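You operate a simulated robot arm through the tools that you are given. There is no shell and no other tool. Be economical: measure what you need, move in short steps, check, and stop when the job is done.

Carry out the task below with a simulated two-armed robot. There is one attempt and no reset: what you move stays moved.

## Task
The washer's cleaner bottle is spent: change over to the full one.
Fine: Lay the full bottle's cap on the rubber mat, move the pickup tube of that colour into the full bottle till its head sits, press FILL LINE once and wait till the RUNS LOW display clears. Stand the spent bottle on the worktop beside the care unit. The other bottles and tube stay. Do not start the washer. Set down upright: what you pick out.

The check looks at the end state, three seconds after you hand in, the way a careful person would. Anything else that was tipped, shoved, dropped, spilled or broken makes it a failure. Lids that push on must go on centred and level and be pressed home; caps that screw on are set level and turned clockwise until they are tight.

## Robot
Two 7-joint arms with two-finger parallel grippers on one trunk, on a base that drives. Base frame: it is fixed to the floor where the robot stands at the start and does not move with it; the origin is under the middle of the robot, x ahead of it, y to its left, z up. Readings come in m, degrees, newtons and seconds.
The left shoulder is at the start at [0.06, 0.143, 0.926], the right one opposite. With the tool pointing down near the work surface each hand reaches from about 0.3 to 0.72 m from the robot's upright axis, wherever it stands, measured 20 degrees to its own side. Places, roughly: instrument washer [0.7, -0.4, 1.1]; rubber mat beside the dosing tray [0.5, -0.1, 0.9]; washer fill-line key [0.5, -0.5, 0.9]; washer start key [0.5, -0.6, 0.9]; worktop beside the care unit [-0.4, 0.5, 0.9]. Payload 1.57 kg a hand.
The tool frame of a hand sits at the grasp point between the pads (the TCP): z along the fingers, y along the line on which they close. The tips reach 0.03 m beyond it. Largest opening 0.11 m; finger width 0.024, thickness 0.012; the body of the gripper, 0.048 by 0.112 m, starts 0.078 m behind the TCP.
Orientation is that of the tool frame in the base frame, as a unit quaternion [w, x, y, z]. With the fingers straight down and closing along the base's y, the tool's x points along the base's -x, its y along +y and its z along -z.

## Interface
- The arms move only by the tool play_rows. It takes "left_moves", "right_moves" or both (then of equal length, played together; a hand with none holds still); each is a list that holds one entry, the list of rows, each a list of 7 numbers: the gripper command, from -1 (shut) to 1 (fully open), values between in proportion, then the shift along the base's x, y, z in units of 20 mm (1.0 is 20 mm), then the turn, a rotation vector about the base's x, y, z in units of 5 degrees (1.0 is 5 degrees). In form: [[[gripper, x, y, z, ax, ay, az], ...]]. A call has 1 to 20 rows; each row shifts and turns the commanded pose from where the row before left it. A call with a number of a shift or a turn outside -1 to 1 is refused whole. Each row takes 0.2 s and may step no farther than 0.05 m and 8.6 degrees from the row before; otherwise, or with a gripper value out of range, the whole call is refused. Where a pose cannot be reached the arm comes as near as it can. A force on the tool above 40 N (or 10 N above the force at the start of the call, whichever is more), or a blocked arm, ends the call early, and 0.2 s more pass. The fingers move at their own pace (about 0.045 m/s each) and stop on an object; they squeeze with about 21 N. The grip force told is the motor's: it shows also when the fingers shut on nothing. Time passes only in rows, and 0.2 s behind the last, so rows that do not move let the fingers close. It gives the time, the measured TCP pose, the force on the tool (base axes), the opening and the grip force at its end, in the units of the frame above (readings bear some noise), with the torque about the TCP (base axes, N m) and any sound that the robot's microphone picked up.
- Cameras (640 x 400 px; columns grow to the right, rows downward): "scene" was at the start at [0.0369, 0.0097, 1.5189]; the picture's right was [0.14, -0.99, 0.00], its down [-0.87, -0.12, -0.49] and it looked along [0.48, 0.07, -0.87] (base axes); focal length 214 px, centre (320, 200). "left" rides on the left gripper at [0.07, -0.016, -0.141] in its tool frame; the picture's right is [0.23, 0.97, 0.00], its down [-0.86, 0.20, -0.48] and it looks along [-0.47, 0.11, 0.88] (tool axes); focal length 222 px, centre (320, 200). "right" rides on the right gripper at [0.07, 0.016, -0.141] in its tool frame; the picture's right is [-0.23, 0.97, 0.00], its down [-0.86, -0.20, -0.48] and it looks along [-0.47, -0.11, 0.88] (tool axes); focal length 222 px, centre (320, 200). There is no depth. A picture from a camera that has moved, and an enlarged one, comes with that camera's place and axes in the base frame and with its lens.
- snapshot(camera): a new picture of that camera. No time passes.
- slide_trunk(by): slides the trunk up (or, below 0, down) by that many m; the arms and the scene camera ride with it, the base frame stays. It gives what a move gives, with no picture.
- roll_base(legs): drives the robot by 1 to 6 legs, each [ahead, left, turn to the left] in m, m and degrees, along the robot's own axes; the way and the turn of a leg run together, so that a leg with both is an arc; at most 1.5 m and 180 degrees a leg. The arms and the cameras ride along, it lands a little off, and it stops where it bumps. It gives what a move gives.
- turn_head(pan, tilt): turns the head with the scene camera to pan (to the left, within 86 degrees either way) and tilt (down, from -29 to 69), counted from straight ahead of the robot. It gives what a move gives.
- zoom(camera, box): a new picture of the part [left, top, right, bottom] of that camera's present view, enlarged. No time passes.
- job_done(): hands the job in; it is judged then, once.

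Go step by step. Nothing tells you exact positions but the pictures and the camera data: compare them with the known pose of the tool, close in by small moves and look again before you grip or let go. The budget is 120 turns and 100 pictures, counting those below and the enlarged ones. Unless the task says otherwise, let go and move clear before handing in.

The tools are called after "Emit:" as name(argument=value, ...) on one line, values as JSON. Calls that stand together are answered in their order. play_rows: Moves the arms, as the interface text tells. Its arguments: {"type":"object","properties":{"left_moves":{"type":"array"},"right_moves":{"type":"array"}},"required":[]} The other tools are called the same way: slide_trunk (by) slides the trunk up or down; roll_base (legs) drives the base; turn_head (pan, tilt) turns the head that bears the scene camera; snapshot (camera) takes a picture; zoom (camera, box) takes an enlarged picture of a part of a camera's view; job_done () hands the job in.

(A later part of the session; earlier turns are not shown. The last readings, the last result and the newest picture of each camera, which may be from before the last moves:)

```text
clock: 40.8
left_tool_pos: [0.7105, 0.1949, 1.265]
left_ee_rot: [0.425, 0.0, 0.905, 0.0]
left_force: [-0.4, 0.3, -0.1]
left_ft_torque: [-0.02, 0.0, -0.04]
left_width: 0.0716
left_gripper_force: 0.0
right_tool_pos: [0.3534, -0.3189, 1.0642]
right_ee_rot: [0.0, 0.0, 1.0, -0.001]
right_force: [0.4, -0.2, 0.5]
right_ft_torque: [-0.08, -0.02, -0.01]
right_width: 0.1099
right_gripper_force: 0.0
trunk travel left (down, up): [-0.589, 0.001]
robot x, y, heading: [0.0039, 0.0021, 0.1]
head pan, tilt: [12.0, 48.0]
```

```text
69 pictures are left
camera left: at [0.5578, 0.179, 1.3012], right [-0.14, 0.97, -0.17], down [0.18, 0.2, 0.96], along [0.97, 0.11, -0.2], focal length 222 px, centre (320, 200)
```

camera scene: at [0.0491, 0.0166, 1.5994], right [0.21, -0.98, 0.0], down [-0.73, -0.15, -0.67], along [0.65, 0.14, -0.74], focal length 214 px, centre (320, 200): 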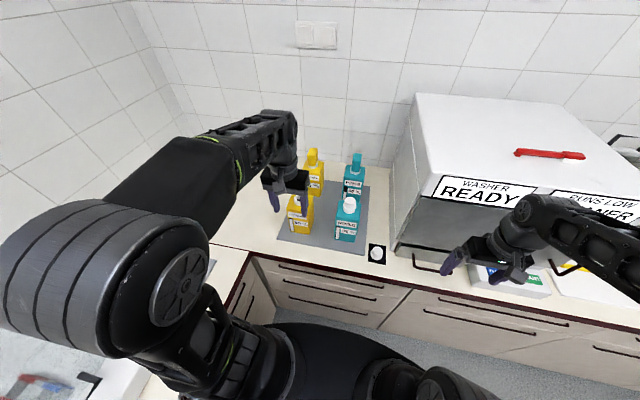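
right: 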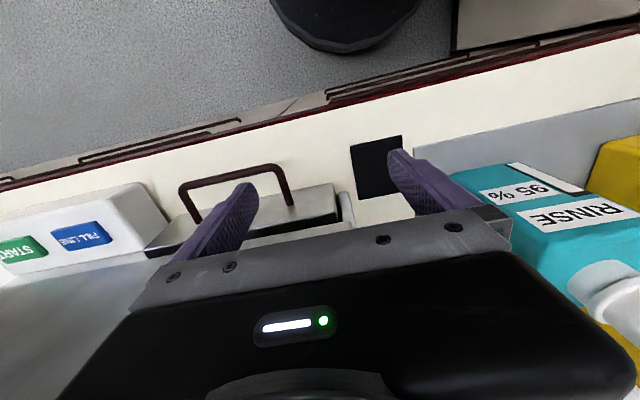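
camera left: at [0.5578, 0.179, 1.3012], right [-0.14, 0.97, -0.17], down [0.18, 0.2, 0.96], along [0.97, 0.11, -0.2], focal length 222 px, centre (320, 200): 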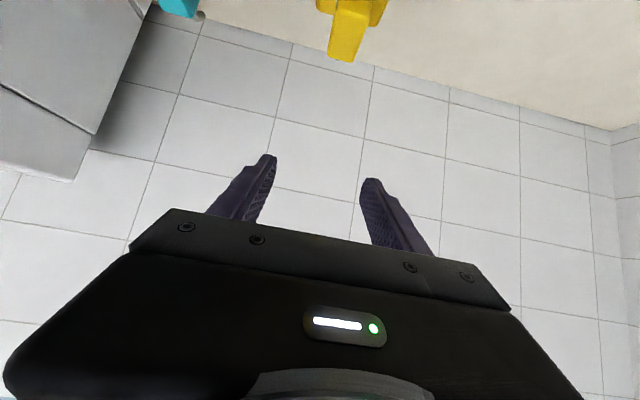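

Emit:
play_rows(left_moves=[[[0.3, 0, 0, -1, 0, 0, 0], [0.3, 0, 0, -1, 0, 0, 0], [0.3, 0, 0, -1, 0, 0, 0], [0.3, 0, 0, -1, 0, 0, 0], [0.3, 0, 0, 0, 0, 0, 0]]])

Emit:
snapshot(camera="left")

Emit:
zoom(camera="scene", box=[260, 100, 420, 240])

```text
clock: 42.0
left_tool_pos: [0.7101, 0.1925, 1.1821]
left_ee_rot: [0.425, 0.0, 0.905, 0.0]
left_force: [0.9, -0.4, -0.8]
left_ft_torque: [-0.01, -0.01, 0.0]
left_width: 0.0712
left_gripper_force: 0.0
right_tool_pos: [0.3543, -0.3186, 1.0634]
right_ee_rot: [0.0, 0.001, 1.0, 0.0]
right_force: [-0.1, -0.1, 0.7]
right_ft_torque: [0.01, 0.02, 0.03]
right_width: 0.11
right_gripper_force: 0.0
trunk travel left (down, up): [-0.589, 0.001]
robot x, y, heading: [-0.0041, 0.004, -0.1]
head pan, tilt: [12.0, 48.0]
```

```text
68 pictures are left
camera left: at [0.557, 0.178, 1.2198], right [-0.15, 0.97, -0.17], down [0.18, 0.2, 0.96], along [0.97, 0.11, -0.2], focal length 222 px, centre (320, 200)
```

left: 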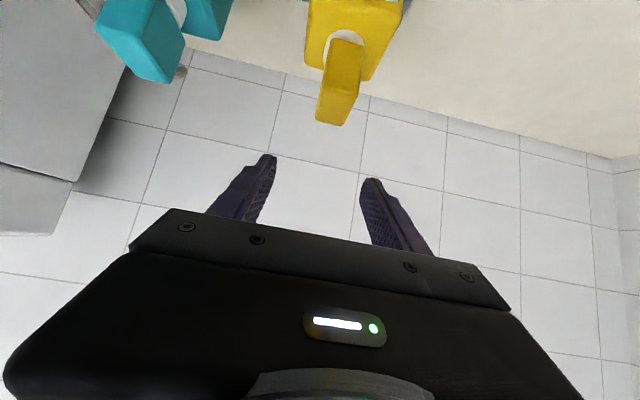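

```text
2.86 times, centred on (340, 170) of scene
camera zoom: at [0.049, 0.0171, 1.5994], right [0.21, -0.98, 0.0], down [-0.73, -0.15, -0.67], along [0.65, 0.14, -0.74], focal length 613 px, centre (263, 286)
```

zoom: 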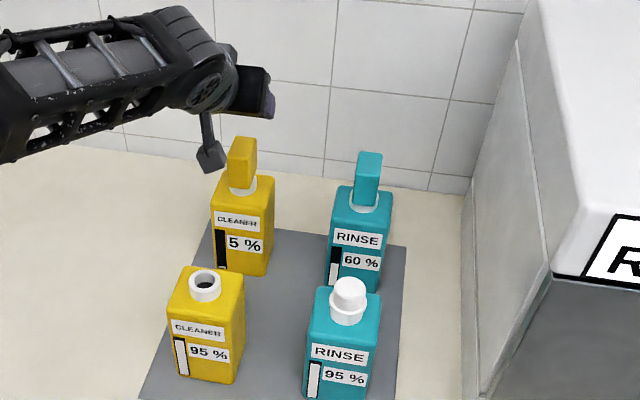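

Emit:
play_rows(left_moves=[[[0.3, 0.25, 0, -0.8, 0, 0, 0], [0.3, 0.25, 0, -0.8, 0, 0, 0], [0.3, 0, 0, -0.8, 0, 0, 0], [0.3, 0, 0, -0.8, 0, 0, 0], [0.3, 0, 0, -0.8, 0, 0, 0], [0.3, 0, 0, -0.8, 0, 0, 0], [0.3, 0, 0, 0, 0, 0, 0]]])

Emit:
snapshot(camera="left")

Emit:
zoom(camera="scene", box=[260, 100, 420, 240])

```text
clock: 43.6
left_tool_pos: [0.7191, 0.1955, 1.085]
left_ee_rot: [0.425, -0.001, 0.905, 0.001]
left_force: [-0.5, -0.1, -0.2]
left_ft_torque: [-0.04, -0.01, -0.01]
left_width: 0.0716
left_gripper_force: 0.0
right_tool_pos: [0.3542, -0.3178, 1.0646]
right_ee_rot: [0.0, 0.0, 1.0, 0.0]
right_force: [-0.4, 0.2, 0.2]
right_ft_torque: [-0.01, -0.01, -0.02]
right_width: 0.11
right_gripper_force: 0.1
trunk travel left (down, up): [-0.589, 0.001]
robot x, y, heading: [-0.0021, 0.0022, 0.1]
head pan, tilt: [12.0, 48.0]
```

```text
66 pictures are left
camera left: at [0.5657, 0.1796, 1.1233], right [-0.15, 0.97, -0.17], down [0.18, 0.2, 0.96], along [0.97, 0.11, -0.2], focal length 222 px, centre (320, 200)
```

left: 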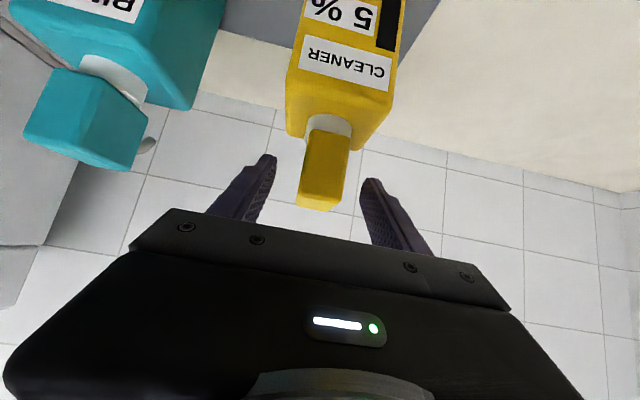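

```text
2.86 times, centred on (340, 170) of scene
camera zoom: at [0.049, 0.0172, 1.5994], right [0.21, -0.98, 0.0], down [-0.73, -0.15, -0.67], along [0.65, 0.14, -0.74], focal length 613 px, centre (263, 286)
```

zoom: 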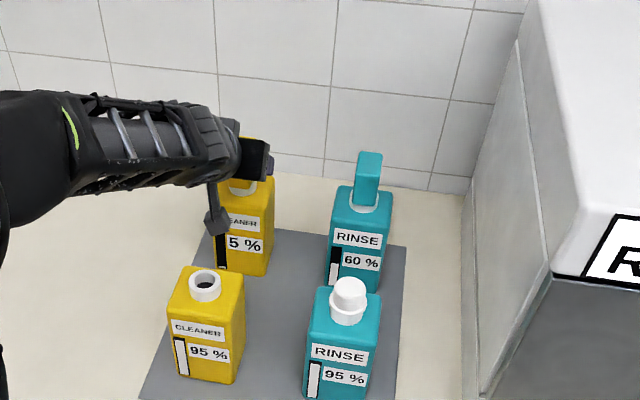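

The head is centred between the fingers, so I close on it.

Emit:
play_rows(left_moves=[[[0.1, 0.1, 0.1, -0.25, 0, 0, 0], [-0.3, 0, 0, 0, 0, 0, 0], [-1, 0, 0, 0, 0, 0, 0], [-1, 0, 0, 0, 0, 0, 0], [-1, 0, 0, 0, 0, 0, 0], [-1, 0, 0, 0, 0, 0, 0]]])

Emit:
snapshot(camera="left")

```text
clock: 45.0
left_tool_pos: [0.7217, 0.198, 1.0816]
left_ee_rot: [0.425, 0.0, 0.905, 0.0]
left_force: [0.2, 0.4, 1.8]
left_ft_torque: [-0.01, -0.05, 0.01]
left_width: 0.0334
left_gripper_force: 20.8
right_tool_pos: [0.3537, -0.3183, 1.0653]
right_ee_rot: [0.001, 0.0, 1.0, 0.001]
right_force: [0.3, 0.9, -0.5]
right_ft_torque: [-0.01, -0.02, -0.04]
right_width: 0.1102
right_gripper_force: 0.1
trunk travel left (down, up): [-0.589, 0.001]
robot x, y, heading: [-0.0022, 0.0031, -0.1]
head pan, tilt: [12.0, 48.0]
```

```text
64 pictures are left
camera left: at [0.5682, 0.1812, 1.1188], right [-0.14, 0.97, -0.17], down [0.18, 0.2, 0.96], along [0.97, 0.11, -0.2], focal length 222 px, centre (320, 200)
```

left: 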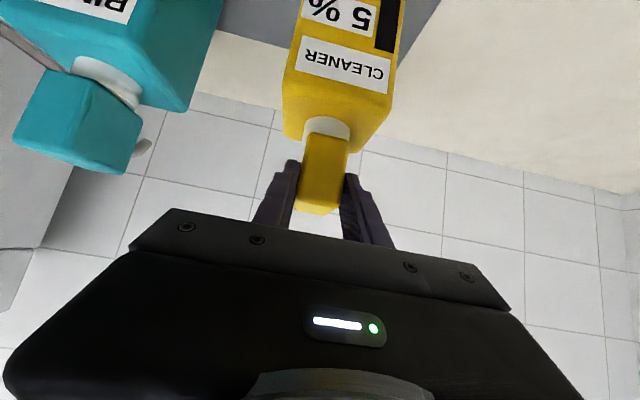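

Emit:
play_rows(left_moves=[[[-1, 0, 0, 0.4, 0, 0, 0], [-1, 0, 0, 0.6, 0, 0, 0], [-1, 0, 0, 0.8, 0, 0, 0], [-1, 0, 0, 0, 0, 0, 0]]])

Emit:
snapshot(camera="left")

```text
clock: 46.0
left_tool_pos: [0.7231, 0.1985, 1.1163]
left_ee_rot: [0.425, 0.0, 0.905, 0.001]
left_force: [0.5, -0.2, -0.6]
left_ft_torque: [-0.03, 0.03, -0.02]
left_width: 0.0332
left_gripper_force: 21.4
right_tool_pos: [0.3539, -0.3181, 1.065]
right_ee_rot: [0.001, 0.001, 1.0, 0.0]
right_force: [0.0, 0.1, -0.1]
right_ft_torque: [0.02, 0.02, 0.01]
right_width: 0.11
right_gripper_force: 0.1
trunk travel left (down, up): [-0.589, 0.001]
robot x, y, heading: [0.0009, -0.0003, 0.4]
head pan, tilt: [12.0, 48.0]
```

```text
63 pictures are left
camera left: at [0.5702, 0.182, 1.1541], right [-0.15, 0.97, -0.17], down [0.18, 0.2, 0.96], along [0.97, 0.11, -0.2], focal length 222 px, centre (320, 200)
```

left: 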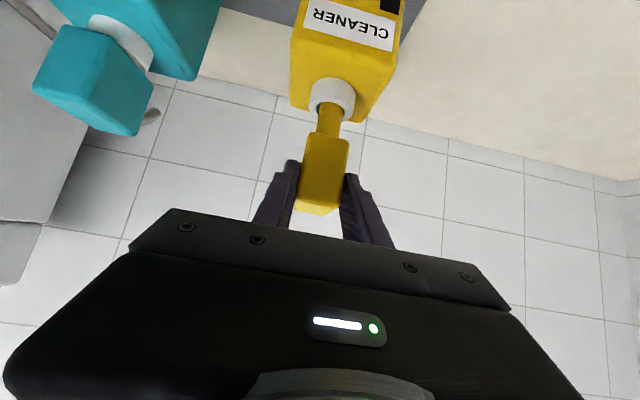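

Emit:
play_rows(left_moves=[[[-1, 0, 0, 0.8, 0, 0, 0], [-1, 0, 0, 0.8, 0, 0, 0], [-1, 0, 0, 0.8, 0, 0, 0], [-1, 0, 0, 0.8, 0, 0, 0], [-1, 0, 0, 0.8, 0, 0, 0], [-1, 0, 0, 0.8, 0, 0, 0], [-1, 0, 0, 0.8, 0, 0, 0], [-1, 0, 0, 0.8, 0, 0, 0], [-1, 0, 0, 0, 0, 0, 0]]])

Emit:
snapshot(camera="left")

Emit:
zoom(camera="scene", box=[240, 60, 400, 240])

```text
clock: 48.0
left_tool_pos: [0.7222, 0.1962, 1.2457]
left_ee_rot: [0.425, 0.001, 0.905, 0.0]
left_force: [-0.7, 0.7, -0.5]
left_ft_torque: [0.01, 0.02, 0.0]
left_width: 0.0333
left_gripper_force: 20.6
right_tool_pos: [0.355, -0.3188, 1.0652]
right_ee_rot: [0.0, -0.001, 1.0, 0.001]
right_force: [0.2, 0.4, 0.1]
right_ft_torque: [-0.01, -0.01, 0.01]
right_width: 0.1098
right_gripper_force: 0.2
trunk travel left (down, up): [-0.589, 0.001]
robot x, y, heading: [0.0023, 0.001, -0.3]
head pan, tilt: [12.0, 48.0]
```

```text
62 pictures are left
camera left: at [0.5697, 0.181, 1.283], right [-0.14, 0.97, -0.17], down [0.18, 0.2, 0.96], along [0.97, 0.11, -0.2], focal length 222 px, centre (320, 200)
```

left: 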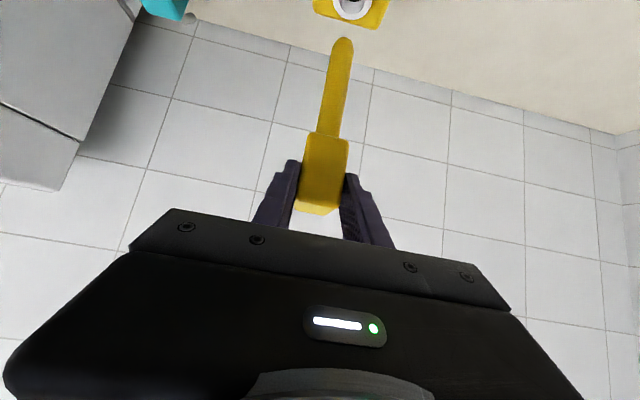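

```text
2.22 times, centred on (320, 150) of scene
camera zoom: at [0.0493, 0.0171, 1.5993], right [0.21, -0.98, 0.0], down [-0.73, -0.15, -0.67], along [0.65, 0.14, -0.74], focal length 477 px, centre (320, 311)
```

zoom: 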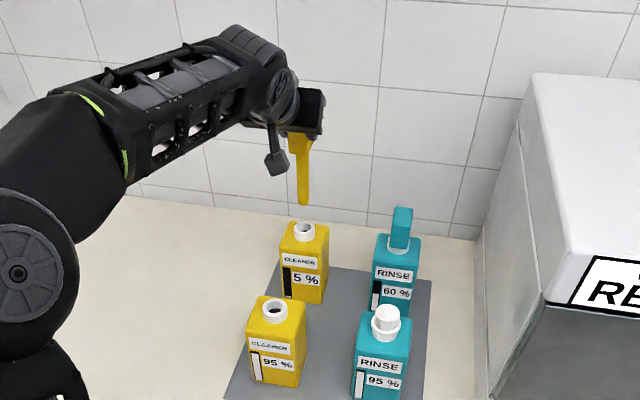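

The tube is out and hanging vertically, with its tip at about (0.735, 0.193, 1.10). I'll move it back by the neck-to-neck offset (Δx ≈ -0.207) to above the full bottle.

Emit:
play_rows(left_moves=[[[-1, -0.5, 0, 0.5, 0, 0, 0], [-1, -0.9, 0, 0, 0, 0, 0], [-1, -0.9, 0, 0, 0, 0, 0], [-1, -0.9, 0, 0, 0, 0, 0], [-1, -0.9, 0, 0, 0, 0, 0], [-1, -0.9, 0, 0, 0, 0, 0], [-1, -0.9, 0, 0, 0, 0, 0], [-1, -0.9, 0, 0, 0, 0, 0], [-1, -0.9, 0, 0, 0, 0, 0], [-1, -0.9, 0, 0, 0, 0, 0], [-1, -0.9, 0, 0, 0, 0, 0], [-1, -0.9, 0, 0, 0, 0, 0], [-1, 0, 0, 0, 0, 0, 0], [-1, 0, 0, 0, 0, 0, 0]]])

Emit:
snapshot(camera="left")

Emit:
zoom(camera="scene", box=[240, 60, 400, 240])

```text
clock: 51.0
left_tool_pos: [0.5118, 0.1974, 1.2552]
left_ee_rot: [0.425, 0.0, 0.905, -0.001]
left_force: [-0.1, -0.2, -0.8]
left_ft_torque: [-0.02, 0.02, 0.0]
left_width: 0.0334
left_gripper_force: 20.7
right_tool_pos: [0.3534, -0.3182, 1.0649]
right_ee_rot: [0.0, 0.0, 1.0, -0.001]
right_force: [0.3, 0.2, 0.3]
right_ft_torque: [0.03, 0.02, -0.02]
right_width: 0.11
right_gripper_force: 0.1
trunk travel left (down, up): [-0.589, 0.001]
robot x, y, heading: [-0.0025, 0.0026, -0.2]
head pan, tilt: [12.0, 48.0]
```

```text
60 pictures are left
camera left: at [0.3597, 0.1811, 1.2925], right [-0.15, 0.97, -0.17], down [0.18, 0.2, 0.96], along [0.97, 0.11, -0.2], focal length 222 px, centre (320, 200)
```

left: 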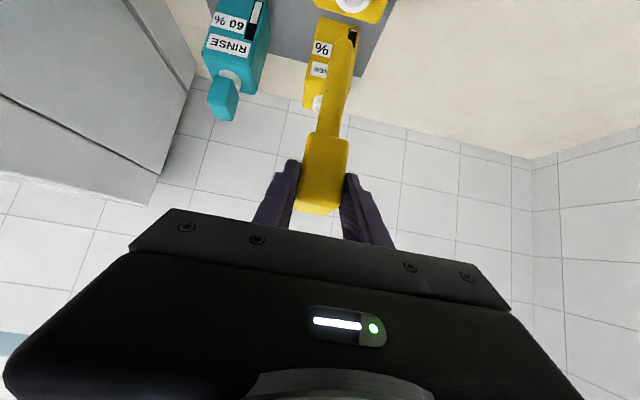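

```text
2.22 times, centred on (320, 150) of scene
camera zoom: at [0.0488, 0.0171, 1.5994], right [0.21, -0.98, 0.0], down [-0.73, -0.15, -0.67], along [0.65, 0.14, -0.74], focal length 477 px, centre (320, 311)
```

zoom: 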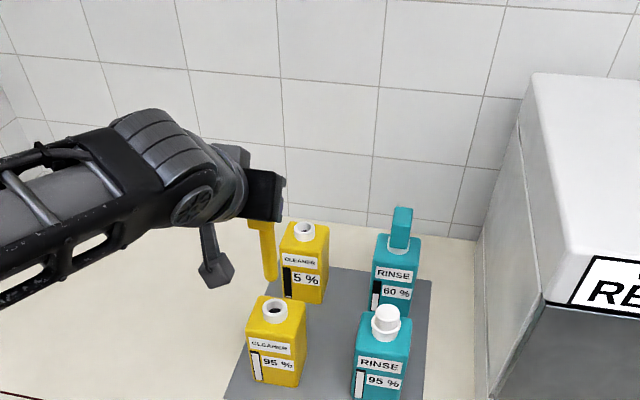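

Emit:
play_rows(left_moves=[[[-1, 0, 0, -0.7, 0, 0, 0], [-1, 0, 0, -0.7, 0, 0, 0], [-1, 0, 0, -0.7, 0, 0, 0], [-1, 0, 0, 0, 0, 0, 0]]])

Emit:
zoom(camera="left", box=[260, 0, 420, 100])

Emit:
zoom(camera="scene", box=[270, 140, 350, 210])

```text
clock: 52.0
left_tool_pos: [0.5142, 0.1961, 1.2132]
left_ee_rot: [0.425, 0.0, 0.905, 0.0]
left_force: [-0.6, 0.3, -1.9]
left_ft_torque: [0.0, 0.06, -0.02]
left_width: 0.0336
left_gripper_force: 20.7
right_tool_pos: [0.3545, -0.3191, 1.0644]
right_ee_rot: [0.0, 0.0, 1.0, 0.0]
right_force: [0.6, -0.1, 1.5]
right_ft_torque: [-0.03, -0.04, -0.02]
right_width: 0.11
right_gripper_force: 0.0
trunk travel left (down, up): [-0.589, 0.001]
robot x, y, heading: [0.003, -0.0001, -0.1]
head pan, tilt: [12.0, 48.0]
```

```text
4.00 times, centred on (340, 50) of left
camera zoom: at [0.3612, 0.1808, 1.2505], right [-0.15, 0.97, -0.17], down [0.18, 0.2, 0.96], along [0.97, 0.11, -0.2], focal length 888 px, centre (240, 800)
```

zoom: 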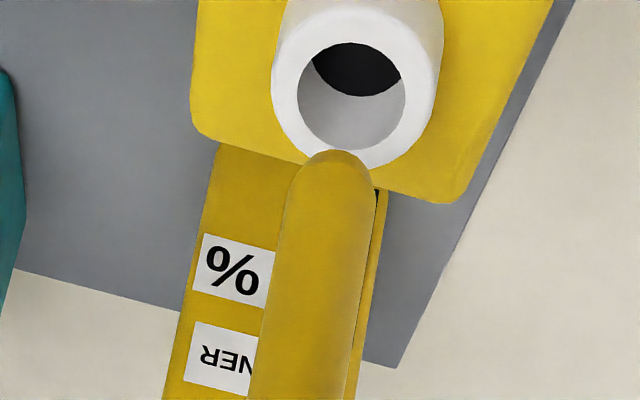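

```text
5.71 times, centred on (310, 175) of scene
camera zoom: at [0.049, 0.0171, 1.5994], right [0.21, -0.98, 0.0], down [-0.73, -0.15, -0.67], along [0.65, 0.14, -0.74], focal length 1226 px, centre (377, 343)
```

zoom: 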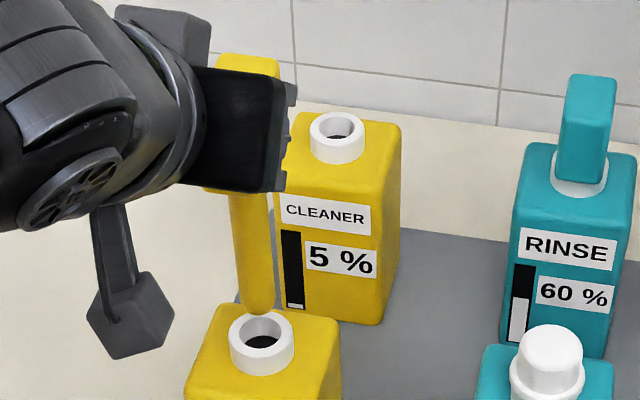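

Emit:
play_rows(left_moves=[[[-1, 0.3, 0.05, -0.5, 0, 0, 0], [-1, 0, 0, -0.5, 0, 0, 0], [-1, 0, 0, 0, 0, 0, 0]]])

Emit:
zoom(camera="left", box=[260, 0, 420, 100])

Emit:
zoom(camera="scene", box=[270, 140, 350, 210])

```text
clock: 52.8
left_tool_pos: [0.5206, 0.1969, 1.193]
left_ee_rot: [0.425, 0.0, 0.905, 0.0]
left_force: [0.3, 0.0, -0.9]
left_ft_torque: [-0.02, 0.03, 0.0]
left_width: 0.0337
left_gripper_force: 20.6
right_tool_pos: [0.3544, -0.3178, 1.0651]
right_ee_rot: [0.001, 0.0, 1.0, 0.001]
right_force: [0.7, -0.5, 0.0]
right_ft_torque: [-0.01, -0.04, 0.0]
right_width: 0.1102
right_gripper_force: 0.1
trunk travel left (down, up): [-0.589, 0.001]
robot x, y, heading: [-0.0004, 0.002, -0.2]
head pan, tilt: [12.0, 48.0]
```

```text
4.00 times, centred on (340, 50) of left
camera zoom: at [0.3671, 0.1817, 1.231], right [-0.15, 0.97, -0.17], down [0.18, 0.2, 0.96], along [0.97, 0.11, -0.2], focal length 888 px, centre (240, 800)
```

zoom: 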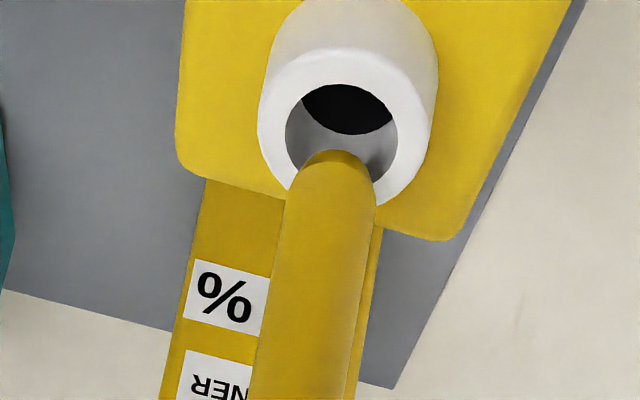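

```text
5.71 times, centred on (310, 175) of scene
camera zoom: at [0.0492, 0.0171, 1.5993], right [0.21, -0.98, 0.0], down [-0.73, -0.15, -0.67], along [0.65, 0.14, -0.74], focal length 1226 px, centre (377, 343)
```

zoom: 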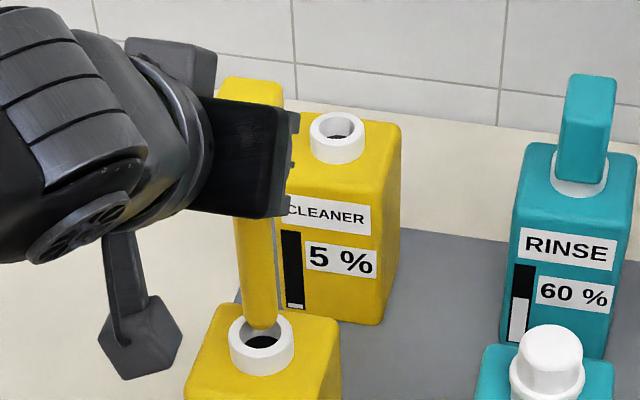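

The tip is well aligned in both views. I'll lower it into the mouth and watch the force.

Emit:
play_rows(left_moves=[[[-1, 0, 0, -0.4, 0, 0, 0], [-1, 0, 0, -0.4, 0, 0, 0], [-1, 0, 0, -0.4, 0, 0, 0], [-1, 0, 0, 0, 0, 0, 0]]])

Emit:
zoom(camera="left", box=[260, 0, 420, 100])

Emit:
zoom(camera="scene", box=[270, 140, 350, 210])

```text
clock: 53.8
left_tool_pos: [0.5196, 0.1966, 1.1711]
left_ee_rot: [0.427, 0.0, 0.904, 0.0]
left_force: [-1.9, 0.2, 17.7]
left_ft_torque: [-0.06, -0.25, -0.01]
left_width: 0.034
left_gripper_force: 21.0
right_tool_pos: [0.3514, -0.3186, 1.0641]
right_ee_rot: [0.001, 0.0, 1.0, 0.001]
right_force: [0.1, 0.3, -0.2]
right_ft_torque: [0.04, 0.0, 0.01]
right_width: 0.1102
right_gripper_force: 0.0
trunk travel left (down, up): [-0.589, 0.001]
robot x, y, heading: [-0.0039, 0.0025, -0.2]
head pan, tilt: [12.0, 48.0]
```

```text
4.00 times, centred on (340, 50) of left
camera zoom: at [0.3659, 0.1812, 1.2078], right [-0.14, 0.97, -0.18], down [0.17, 0.2, 0.96], along [0.97, 0.11, -0.2], focal length 888 px, centre (240, 800)
```

zoom: 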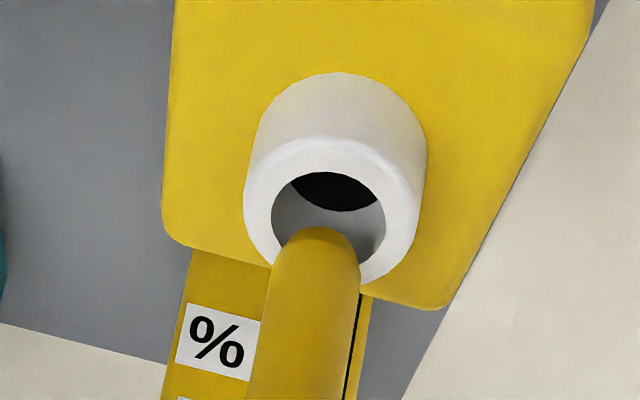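

```text
5.71 times, centred on (310, 175) of scene
camera zoom: at [0.0469, 0.0165, 1.5995], right [0.21, -0.98, 0.0], down [-0.73, -0.15, -0.67], along [0.66, 0.14, -0.74], focal length 1226 px, centre (377, 343)
```

zoom: 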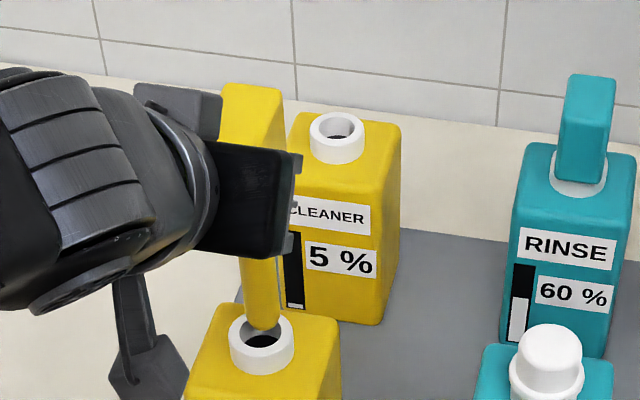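

The tip touched the far rim and the tube slipped about 1 cm in the grip. Both views put it about 11 mm too far in x, so I'll raise and correct.

Emit:
play_rows(left_moves=[[[-1, 0, 0, 0.6, 0, 0, 0], [-1, -0.3, 0, 0.4, 0, 0, 0], [-1, -0.27, 0.05, 0, 0, 0, 0], [-1, 0, 0, 0, 0, 0, 0]]])

Emit:
snapshot(camera="left")

Emit:
zoom(camera="scene", box=[270, 140, 350, 210])

```text
clock: 54.8
left_tool_pos: [0.5094, 0.1969, 1.1891]
left_ee_rot: [0.425, 0.0, 0.905, 0.0]
left_force: [0.2, -1.0, -0.4]
left_ft_torque: [0.0, -0.03, 0.04]
left_width: 0.0334
left_gripper_force: 21.4
right_tool_pos: [0.3536, -0.3196, 1.064]
right_ee_rot: [0.0, 0.0, 1.0, 0.0]
right_force: [0.4, -0.4, -0.1]
right_ft_torque: [0.0, 0.03, -0.02]
right_width: 0.11
right_gripper_force: 0.0
trunk travel left (down, up): [-0.589, 0.001]
robot x, y, heading: [0.0015, 0.0011, -0.0]
head pan, tilt: [12.0, 48.0]
```

```text
52 pictures are left
camera left: at [0.3559, 0.1821, 1.2266], right [-0.15, 0.97, -0.17], down [0.18, 0.2, 0.96], along [0.97, 0.11, -0.2], focal length 222 px, centre (320, 200)
```

left: 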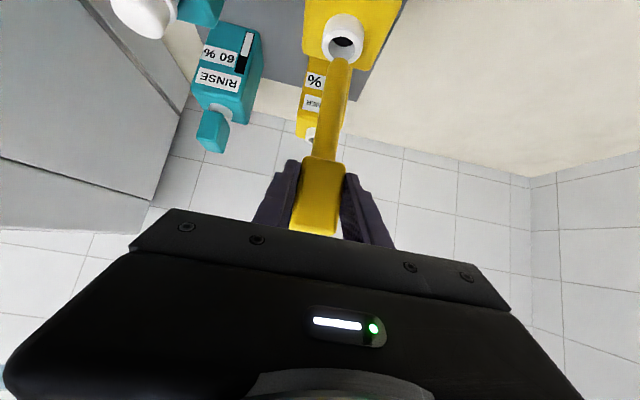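

```text
5.71 times, centred on (310, 175) of scene
camera zoom: at [0.0492, 0.017, 1.5993], right [0.21, -0.98, 0.0], down [-0.73, -0.15, -0.67], along [0.65, 0.14, -0.74], focal length 1226 px, centre (377, 343)
```

zoom: 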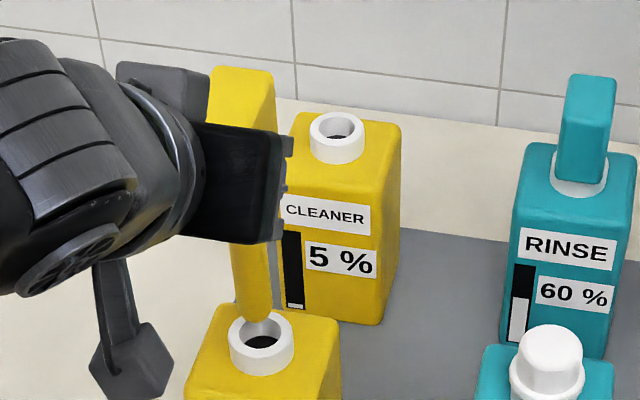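

Emit:
play_rows(left_moves=[[[-1, 0, 0, -0.5, 0, 0, 0], [-1, 0, 0, 0, 0, 0, 0]]])

Emit:
zoom(camera="left", box=[300, 20, 380, 70])

Emit:
zoom(camera="scene", box=[290, 170, 322, 200])

```text
clock: 55.4
left_tool_pos: [0.5093, 0.1982, 1.1809]
left_ee_rot: [0.425, 0.0, 0.905, -0.001]
left_force: [0.2, 0.1, -1.0]
left_ft_torque: [-0.04, 0.01, 0.01]
left_width: 0.0334
left_gripper_force: 21.1
right_tool_pos: [0.3543, -0.3187, 1.0643]
right_ee_rot: [0.001, 0.0, 1.0, 0.0]
right_force: [0.1, -2.0, 0.1]
right_ft_torque: [0.0, 0.04, 0.01]
right_width: 0.11
right_gripper_force: 0.1
trunk travel left (down, up): [-0.589, 0.001]
robot x, y, heading: [-0.0005, -0.0009, 0.1]
head pan, tilt: [12.0, 48.0]
```

```text
8.00 times, centred on (340, 45) of left
camera zoom: at [0.3554, 0.1821, 1.2169], right [-0.14, 0.97, -0.17], down [0.18, 0.2, 0.96], along [0.97, 0.11, -0.2], focal length 1777 px, centre (160, 1440)
```

zoom: 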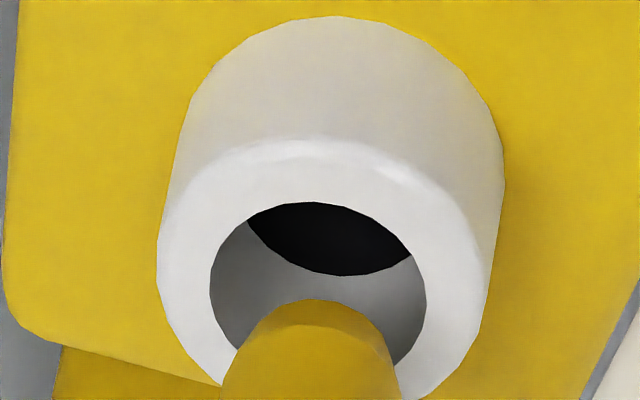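

```text
13.33 times, centred on (306, 185) of scene
camera zoom: at [0.0489, 0.0171, 1.5994], right [0.21, -0.98, 0.0], down [-0.73, -0.15, -0.67], along [0.65, 0.14, -0.74], focal length 2860 px, centre (507, 400)
```

zoom: 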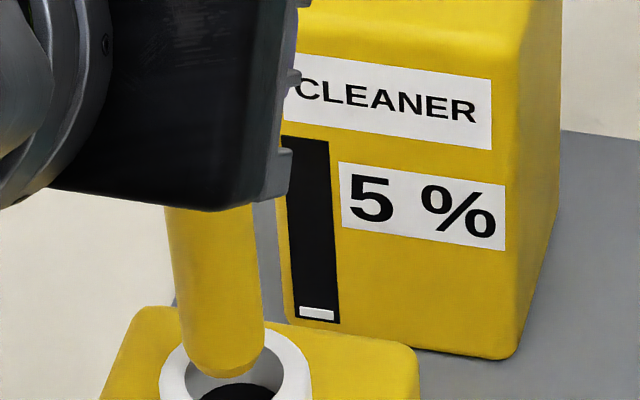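

Emit:
play_rows(left_moves=[[[-1, -0.08, -0.08, -0.2, 0, 0, 0], [-1, 0, 0, -0.2, 0, 0, 0], [-1, 0, 0, 0, 0, 0, 0]]])

Emit:
zoom(camera="left", box=[300, 20, 380, 70])

Emit:
zoom(camera="scene", box=[290, 175, 322, 205])

```text
clock: 56.2
left_tool_pos: [0.508, 0.196, 1.1719]
left_ee_rot: [0.425, 0.0, 0.905, 0.0]
left_force: [-0.3, 0.0, 0.1]
left_ft_torque: [0.02, -0.01, 0.03]
left_width: 0.0336
left_gripper_force: 21.2
right_tool_pos: [0.3548, -0.3196, 1.0645]
right_ee_rot: [0.0, 0.0, 1.0, 0.0]
right_force: [0.4, 0.2, 0.4]
right_ft_torque: [0.01, 0.0, -0.02]
right_width: 0.1101
right_gripper_force: 0.1
trunk travel left (down, up): [-0.589, 0.001]
robot x, y, heading: [-0.001, 0.0, 0.1]
head pan, tilt: [12.0, 48.0]
```

```text
8.00 times, centred on (340, 45) of left
camera zoom: at [0.3544, 0.1807, 1.2089], right [-0.15, 0.97, -0.17], down [0.18, 0.2, 0.96], along [0.97, 0.11, -0.2], focal length 1777 px, centre (160, 1440)
```

zoom: 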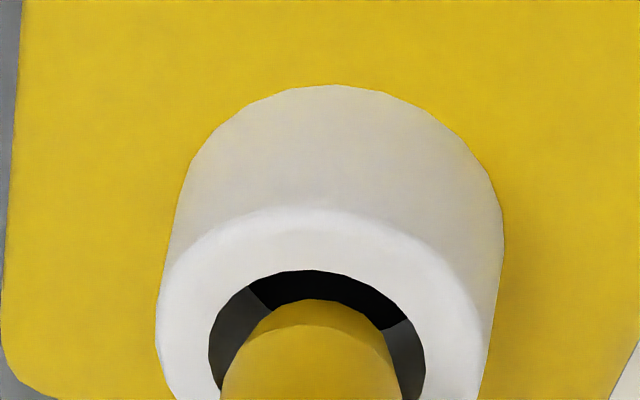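

```text
13.33 times, centred on (306, 190) of scene
camera zoom: at [0.049, 0.0171, 1.5994], right [0.21, -0.98, 0.0], down [-0.73, -0.15, -0.67], along [0.65, 0.14, -0.74], focal length 2860 px, centre (507, 333)
```

zoom: 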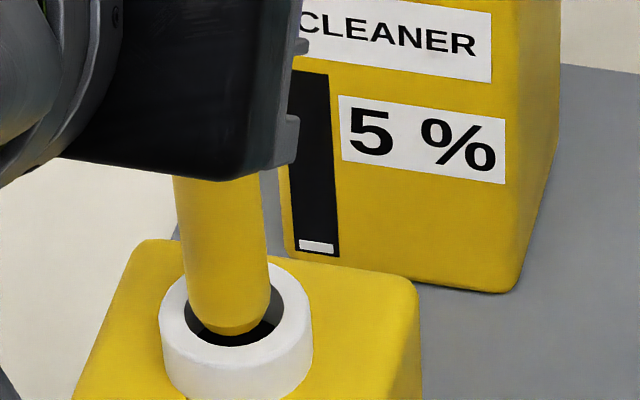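

Emit:
play_rows(left_moves=[[[-1, 0, 0, -0.2, 0, 0, 0], [-1, 0, 0, -0.2, 0, 0, 0], [-1, 0, 0, 0, 0, 0, 0]]])

Emit:
zoom(camera="left", box=[300, 30, 380, 80])

Emit:
zoom(camera="scene", box=[290, 175, 322, 205])

```text
clock: 57.0
left_tool_pos: [0.5085, 0.1958, 1.1637]
left_ee_rot: [0.425, 0.0, 0.905, 0.0]
left_force: [-0.4, -0.4, -0.9]
left_ft_torque: [0.0, 0.04, 0.02]
left_width: 0.0336
left_gripper_force: 21.1
right_tool_pos: [0.3535, -0.319, 1.0647]
right_ee_rot: [0.0, 0.0, 1.0, 0.0]
right_force: [-0.2, -0.2, -0.6]
right_ft_torque: [0.0, 0.06, 0.03]
right_width: 0.1099
right_gripper_force: 0.1
trunk travel left (down, up): [-0.589, 0.001]
robot x, y, heading: [0.0002, -0.0002, -0.3]
head pan, tilt: [12.0, 48.0]
```

```text
8.00 times, centred on (340, 55) of left
camera zoom: at [0.3546, 0.1808, 1.2002], right [-0.14, 0.97, -0.17], down [0.18, 0.2, 0.96], along [0.97, 0.11, -0.2], focal length 1777 px, centre (160, 1360)
```

zoom: 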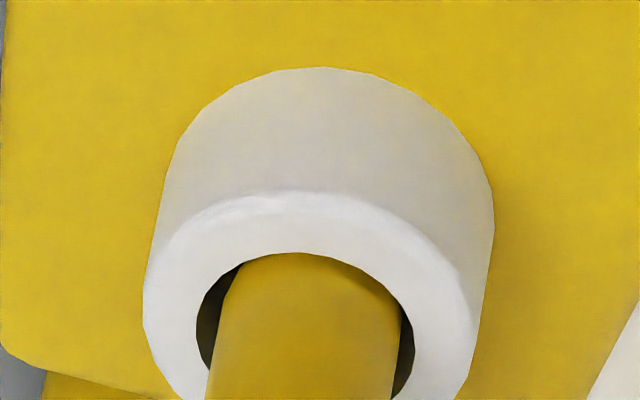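

```text
13.33 times, centred on (306, 190) of scene
camera zoom: at [0.049, 0.0171, 1.5994], right [0.21, -0.98, 0.0], down [-0.73, -0.15, -0.67], along [0.65, 0.14, -0.74], focal length 2860 px, centre (507, 333)
```

zoom: 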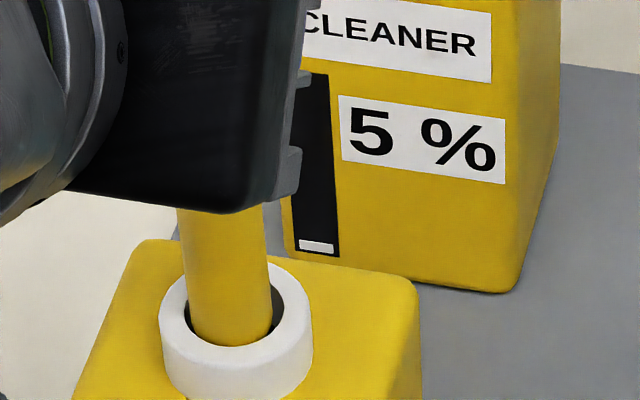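

The tip has entered the mouth with no force. I'll nudge x slightly and keep lowering.

Emit:
play_rows(left_moves=[[[-1, 0.08, 0, -0.3, 0, 0, 0], [-1, 0, 0, -0.4, 0, 0, 0], [-1, 0, 0, -0.4, 0, 0, 0], [-1, 0, 0, -0.4, 0, 0, 0], [-1, 0, 0, 0, 0, 0, 0]]])

Emit:
snapshot(camera="left")

```text
clock: 58.2
left_tool_pos: [0.5103, 0.1962, 1.1334]
left_ee_rot: [0.425, 0.0, 0.905, 0.0]
left_force: [-0.5, 0.2, -1.1]
left_ft_torque: [0.01, -0.02, 0.01]
left_width: 0.0331
left_gripper_force: 21.0
right_tool_pos: [0.3545, -0.3189, 1.0634]
right_ee_rot: [0.0, 0.0, 1.0, 0.0]
right_force: [0.2, -0.3, 0.1]
right_ft_torque: [0.02, 0.04, -0.01]
right_width: 0.1101
right_gripper_force: 0.0
trunk travel left (down, up): [-0.589, 0.001]
robot x, y, heading: [0.0029, -0.0, -0.2]
head pan, tilt: [12.0, 48.0]
```

```text
44 pictures are left
camera left: at [0.3562, 0.1815, 1.1706], right [-0.15, 0.97, -0.17], down [0.18, 0.2, 0.96], along [0.97, 0.11, -0.2], focal length 222 px, centre (320, 200)
```

left: 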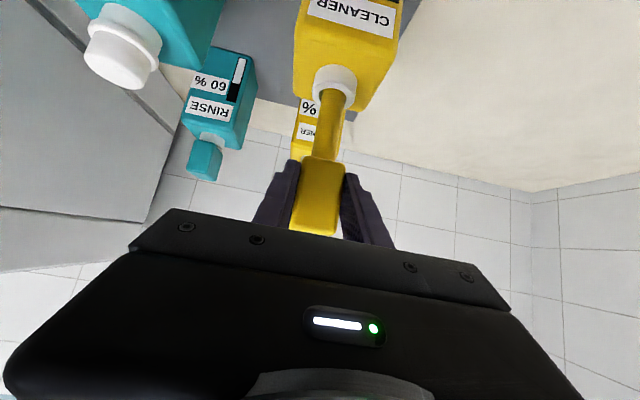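

Emit:
play_rows(left_moves=[[[-1, 0, 0, -0.4, 0, 0, 0], [-1, 0, 0, -0.4, 0, 0, 0], [-1, 0, 0, -0.4, 0, 0, 0], [-1, 0, 0, -0.4, 0, 0, 0], [-1, 0, 0, -0.4, 0, 0, 0], [-1, 0, 0, -0.4, 0, 0, 0], [-1, 0, 0, 0, 0, 0, 0]]])

Emit:
snapshot(camera="left")

```text
clock: 59.8
left_tool_pos: [0.5078, 0.1965, 1.085]
left_ee_rot: [0.425, 0.001, 0.905, -0.001]
left_force: [0.3, 0.4, -1.0]
left_ft_torque: [0.02, 0.02, 0.02]
left_width: 0.0332
left_gripper_force: 21.1
right_tool_pos: [0.3542, -0.318, 1.064]
right_ee_rot: [0.0, 0.0, 1.0, 0.0]
right_force: [1.2, 0.8, -0.7]
right_ft_torque: [0.03, 0.04, -0.02]
right_width: 0.11
right_gripper_force: 0.0
trunk travel left (down, up): [-0.589, 0.001]
robot x, y, heading: [0.002, -0.0016, 0.1]
head pan, tilt: [12.0, 48.0]
```

```text
43 pictures are left
camera left: at [0.3558, 0.1811, 1.1223], right [-0.15, 0.97, -0.17], down [0.18, 0.2, 0.96], along [0.97, 0.11, -0.2], focal length 222 px, centre (320, 200)
```

left: 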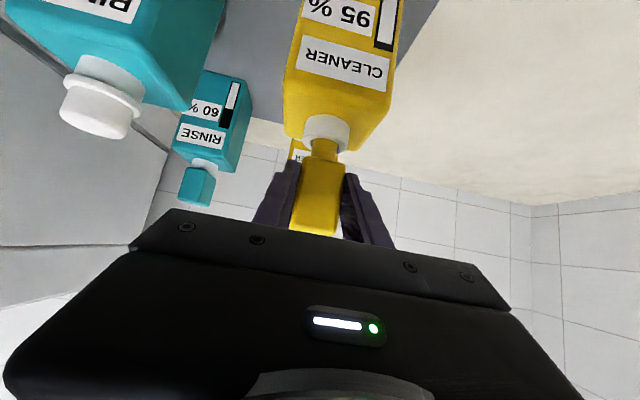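

Emit:
play_rows(left_moves=[[[-1, 0, 0, -0.2, 0, 0, 0], [-1, 0, 0, -0.2, 0, 0, 0], [-1, 0, 0, -0.15, 0, 0, 0], [-1, 0, 0, 0, 0, 0, 0]]])

Emit:
zoom(camera="left", box=[260, 90, 400, 250])

```text
clock: 60.8
left_tool_pos: [0.5093, 0.1966, 1.0734]
left_ee_rot: [0.425, 0.0, 0.905, 0.0]
left_force: [0.2, 0.0, 0.0]
left_ft_torque: [-0.02, 0.02, -0.01]
left_width: 0.0333
left_gripper_force: 21.2
right_tool_pos: [0.3535, -0.3174, 1.0637]
right_ee_rot: [0.0, 0.0, 1.0, -0.001]
right_force: [-1.1, 0.9, -0.5]
right_ft_torque: [0.01, 0.0, -0.01]
right_width: 0.11
right_gripper_force: 0.1
trunk travel left (down, up): [-0.589, 0.001]
robot x, y, heading: [-0.001, -0.002, -0.1]
head pan, tilt: [12.0, 48.0]
```

```text
2.50 times, centred on (330, 170) of left
camera zoom: at [0.356, 0.1811, 1.1112], right [-0.15, 0.97, -0.18], down [0.18, 0.2, 0.96], along [0.97, 0.11, -0.2], focal length 555 px, centre (295, 275)
```

zoom: 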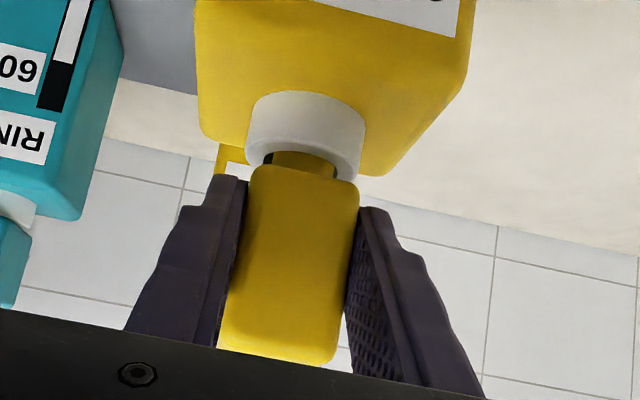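

Almost seated: a few millimetres remain. I'll lower gently to contact.

Emit:
play_rows(left_moves=[[[-1, 0, 0, -0.15, 0, 0, 0], [-1, 0, 0, -0.1, 0, 0, 0], [-1, 0, 0, 0, 0, 0, 0]]])

```text
clock: 61.6
left_tool_pos: [0.51, 0.1984, 1.0698]
left_ee_rot: [0.425, 0.0, 0.905, 0.001]
left_force: [2.6, 0.1, 0.3]
left_ft_torque: [0.03, -0.13, 0.02]
left_width: 0.0334
left_gripper_force: 20.8
right_tool_pos: [0.3533, -0.3188, 1.0635]
right_ee_rot: [0.0, 0.0, 1.0, 0.001]
right_force: [0.5, -0.5, -0.7]
right_ft_torque: [0.01, -0.02, 0.04]
right_width: 0.1097
right_gripper_force: 0.1
trunk travel left (down, up): [-0.589, 0.001]
robot x, y, heading: [0.0017, -0.0009, -0.1]
head pan, tilt: [12.0, 48.0]
```

Emit:
play_rows(left_moves=[[[-1, 0.1, 0, -0.05, 0, 0, 0], [-1, 0, 0, -0.1, 0, 0, 0], [-1, 0, 0, 0, 0, 0, 0]]])

Emit:
zoom(camera="left", box=[260, 90, 400, 250])

```text
clock: 62.4
left_tool_pos: [0.5125, 0.1974, 1.0664]
left_ee_rot: [0.426, 0.0, 0.905, 0.0]
left_force: [-0.2, -0.5, -0.3]
left_ft_torque: [0.02, 0.02, 0.04]
left_width: 0.0336
left_gripper_force: 20.6
right_tool_pos: [0.3543, -0.3178, 1.0643]
right_ee_rot: [0.0, 0.0, 1.0, 0.0]
right_force: [-0.4, -0.2, -0.9]
right_ft_torque: [-0.02, 0.01, 0.01]
right_width: 0.1101
right_gripper_force: 0.1
trunk travel left (down, up): [-0.589, 0.001]
robot x, y, heading: [-0.0022, -0.0006, 0.1]
head pan, tilt: [12.0, 48.0]
```

```text
2.50 times, centred on (330, 170) of left
camera zoom: at [0.3582, 0.1814, 1.1039], right [-0.15, 0.97, -0.17], down [0.18, 0.2, 0.96], along [0.97, 0.11, -0.2], focal length 555 px, centre (295, 275)
```

zoom: 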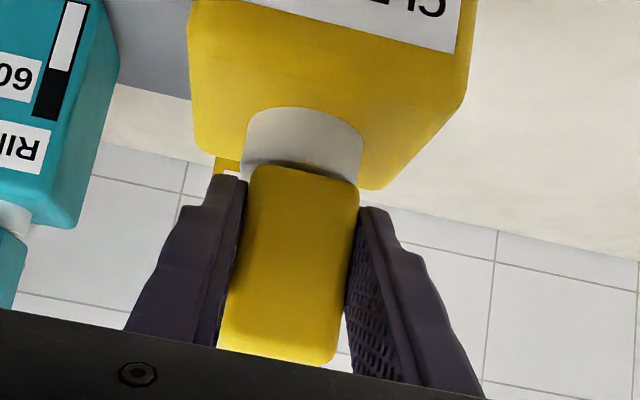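

Nearly flush. A last gentle lowering until the force shows.

Emit:
play_rows(left_moves=[[[-1, 0, 0, -0.1, 0, 0, 0], [-1, 0, 0, -0.1, 0, 0, 0], [-1, 0, 0, 0, 0, 0, 0]]])

```text
clock: 63.2
left_tool_pos: [0.5101, 0.1972, 1.0618]
left_ee_rot: [0.425, 0.0, 0.905, 0.0]
left_force: [0.1, -1.1, -0.2]
left_ft_torque: [0.06, 0.0, 0.06]
left_width: 0.0335
left_gripper_force: 20.8
right_tool_pos: [0.3536, -0.3177, 1.0652]
right_ee_rot: [0.0, 0.001, 1.0, 0.001]
right_force: [-1.2, -0.4, 0.9]
right_ft_torque: [-0.01, 0.01, 0.03]
right_width: 0.11
right_gripper_force: 0.0
trunk travel left (down, up): [-0.589, 0.001]
robot x, y, heading: [0.0015, 0.0037, -0.0]
head pan, tilt: [12.0, 48.0]
```

Emit:
play_rows(left_moves=[[[-1, 0, 0, -0.1, 0, 0, 0], [-1, 0, 0, -0.1, 0, 0, 0], [-1, 0, 0, 0, 0, 0, 0]]])

Emit:
zoom(camera="left", box=[260, 90, 400, 250])

```text
clock: 64.0
left_tool_pos: [0.5109, 0.1964, 1.0617]
left_ee_rot: [0.428, 0.0, 0.904, 0.001]
left_force: [1.7, -1.3, 25.0]
left_ft_torque: [-0.33, -0.2, -0.1]
left_width: 0.0336
left_gripper_force: 20.0
right_tool_pos: [0.3536, -0.3194, 1.0643]
right_ee_rot: [0.0, 0.0, 1.0, 0.0]
right_force: [-0.9, 0.3, 0.4]
right_ft_torque: [-0.02, 0.02, 0.02]
right_width: 0.1097
right_gripper_force: 0.0
trunk travel left (down, up): [-0.589, 0.001]
robot x, y, heading: [-0.0034, 0.0017, 0.2]
head pan, tilt: [12.0, 48.0]
```

```text
2.50 times, centred on (330, 170) of left
camera zoom: at [0.3575, 0.1812, 1.0983], right [-0.14, 0.97, -0.17], down [0.17, 0.2, 0.97], along [0.97, 0.11, -0.19], focal length 555 px, centre (295, 275)
```

zoom: 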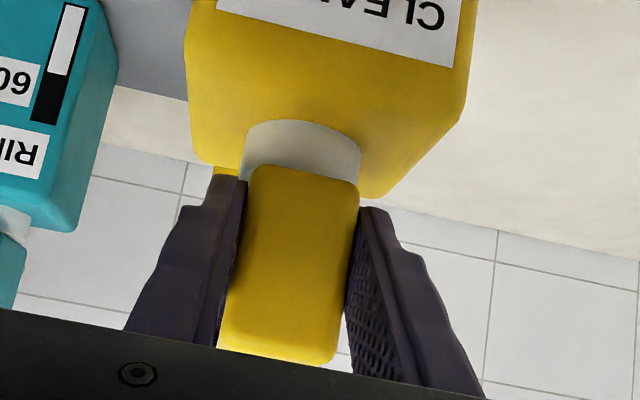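

Firm contact at 25 N. I'll relax the pressure and open.

Emit:
play_rows(left_moves=[[[-1, 0, 0, 0.15, 0, 0, 0], [-0.2, 0, 0, 0, 0, 0, 0], [0.2, 0, 0, 0, 0, 0, 0], [0.2, 0, 0, 0, 0, 0, 0]]])

Emit:
zoom(camera="left", box=[240, 80, 420, 250])

```text
clock: 65.0
left_tool_pos: [0.5104, 0.1979, 1.0645]
left_ee_rot: [0.428, -0.001, 0.904, 0.001]
left_force: [2.7, 4.2, 22.6]
left_ft_torque: [-0.55, -0.42, 0.35]
left_width: 0.0616
left_gripper_force: 0.1
right_tool_pos: [0.3521, -0.3179, 1.0671]
right_ee_rot: [0.001, 0.0, 1.0, -0.001]
right_force: [0.7, 0.2, 1.1]
right_ft_torque: [-0.02, -0.03, 0.01]
right_width: 0.1099
right_gripper_force: 0.0
trunk travel left (down, up): [-0.589, 0.001]
robot x, y, heading: [-0.0012, 0.0021, -0.0]
head pan, tilt: [12.0, 48.0]
```

```text
2.35 times, centred on (330, 165) of left
camera zoom: at [0.3574, 0.1823, 1.1003], right [-0.15, 0.97, -0.18], down [0.17, 0.2, 0.96], along [0.97, 0.11, -0.2], focal length 523 px, centre (296, 282)
```

zoom: 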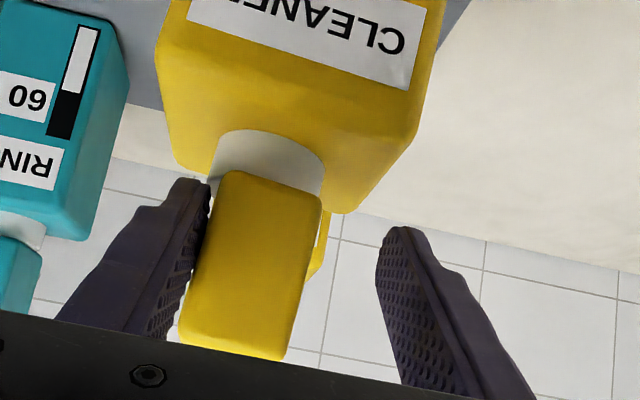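

A finger seems to press on the neck rim. I'll lift the open hand straight up and look.

Emit:
play_rows(left_moves=[[[0.2, 0, 0, 0.3, 0, 0, 0], [0.2, 0, 0, 0.3, 0, 0, 0], [0.3, 0, 0, 0, 0, 0, 0]]])

Emit:
zoom(camera="left", box=[240, 80, 420, 250])

Emit:
zoom(camera="scene", box=[260, 120, 390, 250])

```text
clock: 65.8
left_tool_pos: [0.5105, 0.1961, 1.0726]
left_ee_rot: [0.424, 0.001, 0.906, -0.001]
left_force: [-0.4, -0.1, -0.1]
left_ft_torque: [-0.01, 0.0, 0.01]
left_width: 0.0716
left_gripper_force: 0.1
right_tool_pos: [0.3539, -0.3194, 1.0648]
right_ee_rot: [0.0, 0.0, 1.0, 0.0]
right_force: [0.2, 0.2, -0.2]
right_ft_torque: [0.02, -0.01, 0.01]
right_width: 0.1102
right_gripper_force: 0.0
trunk travel left (down, up): [-0.589, 0.001]
robot x, y, heading: [-0.0005, 0.0034, -0.2]
head pan, tilt: [12.0, 48.0]
```

```text
2.35 times, centred on (330, 165) of left
camera zoom: at [0.3573, 0.181, 1.1104], right [-0.14, 0.97, -0.17], down [0.18, 0.2, 0.96], along [0.97, 0.11, -0.2], focal length 523 px, centre (296, 282)
```

zoom: 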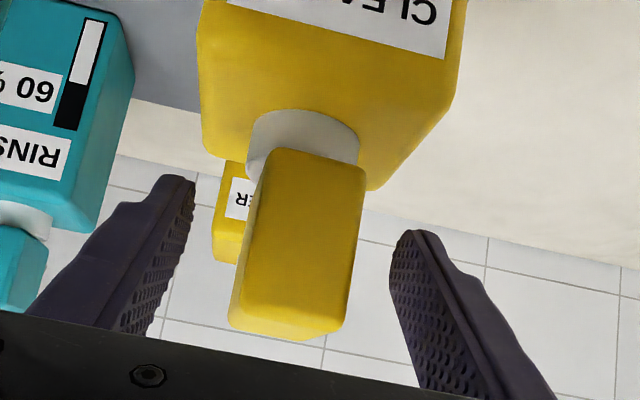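

```text
3.08 times, centred on (325, 185) of scene
camera zoom: at [0.0492, 0.0169, 1.5993], right [0.21, -0.98, 0.0], down [-0.73, -0.15, -0.67], along [0.65, 0.14, -0.74], focal length 660 px, centre (305, 246)
```

zoom: 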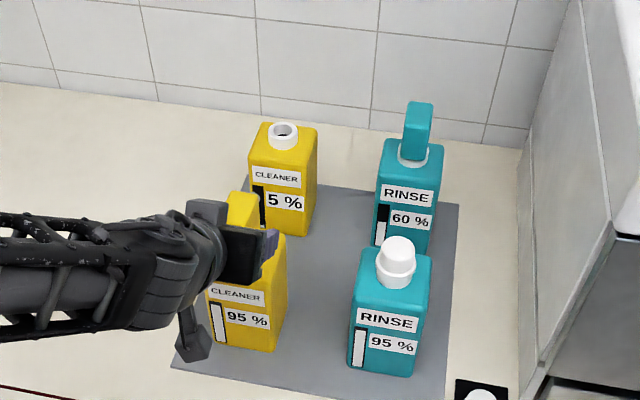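

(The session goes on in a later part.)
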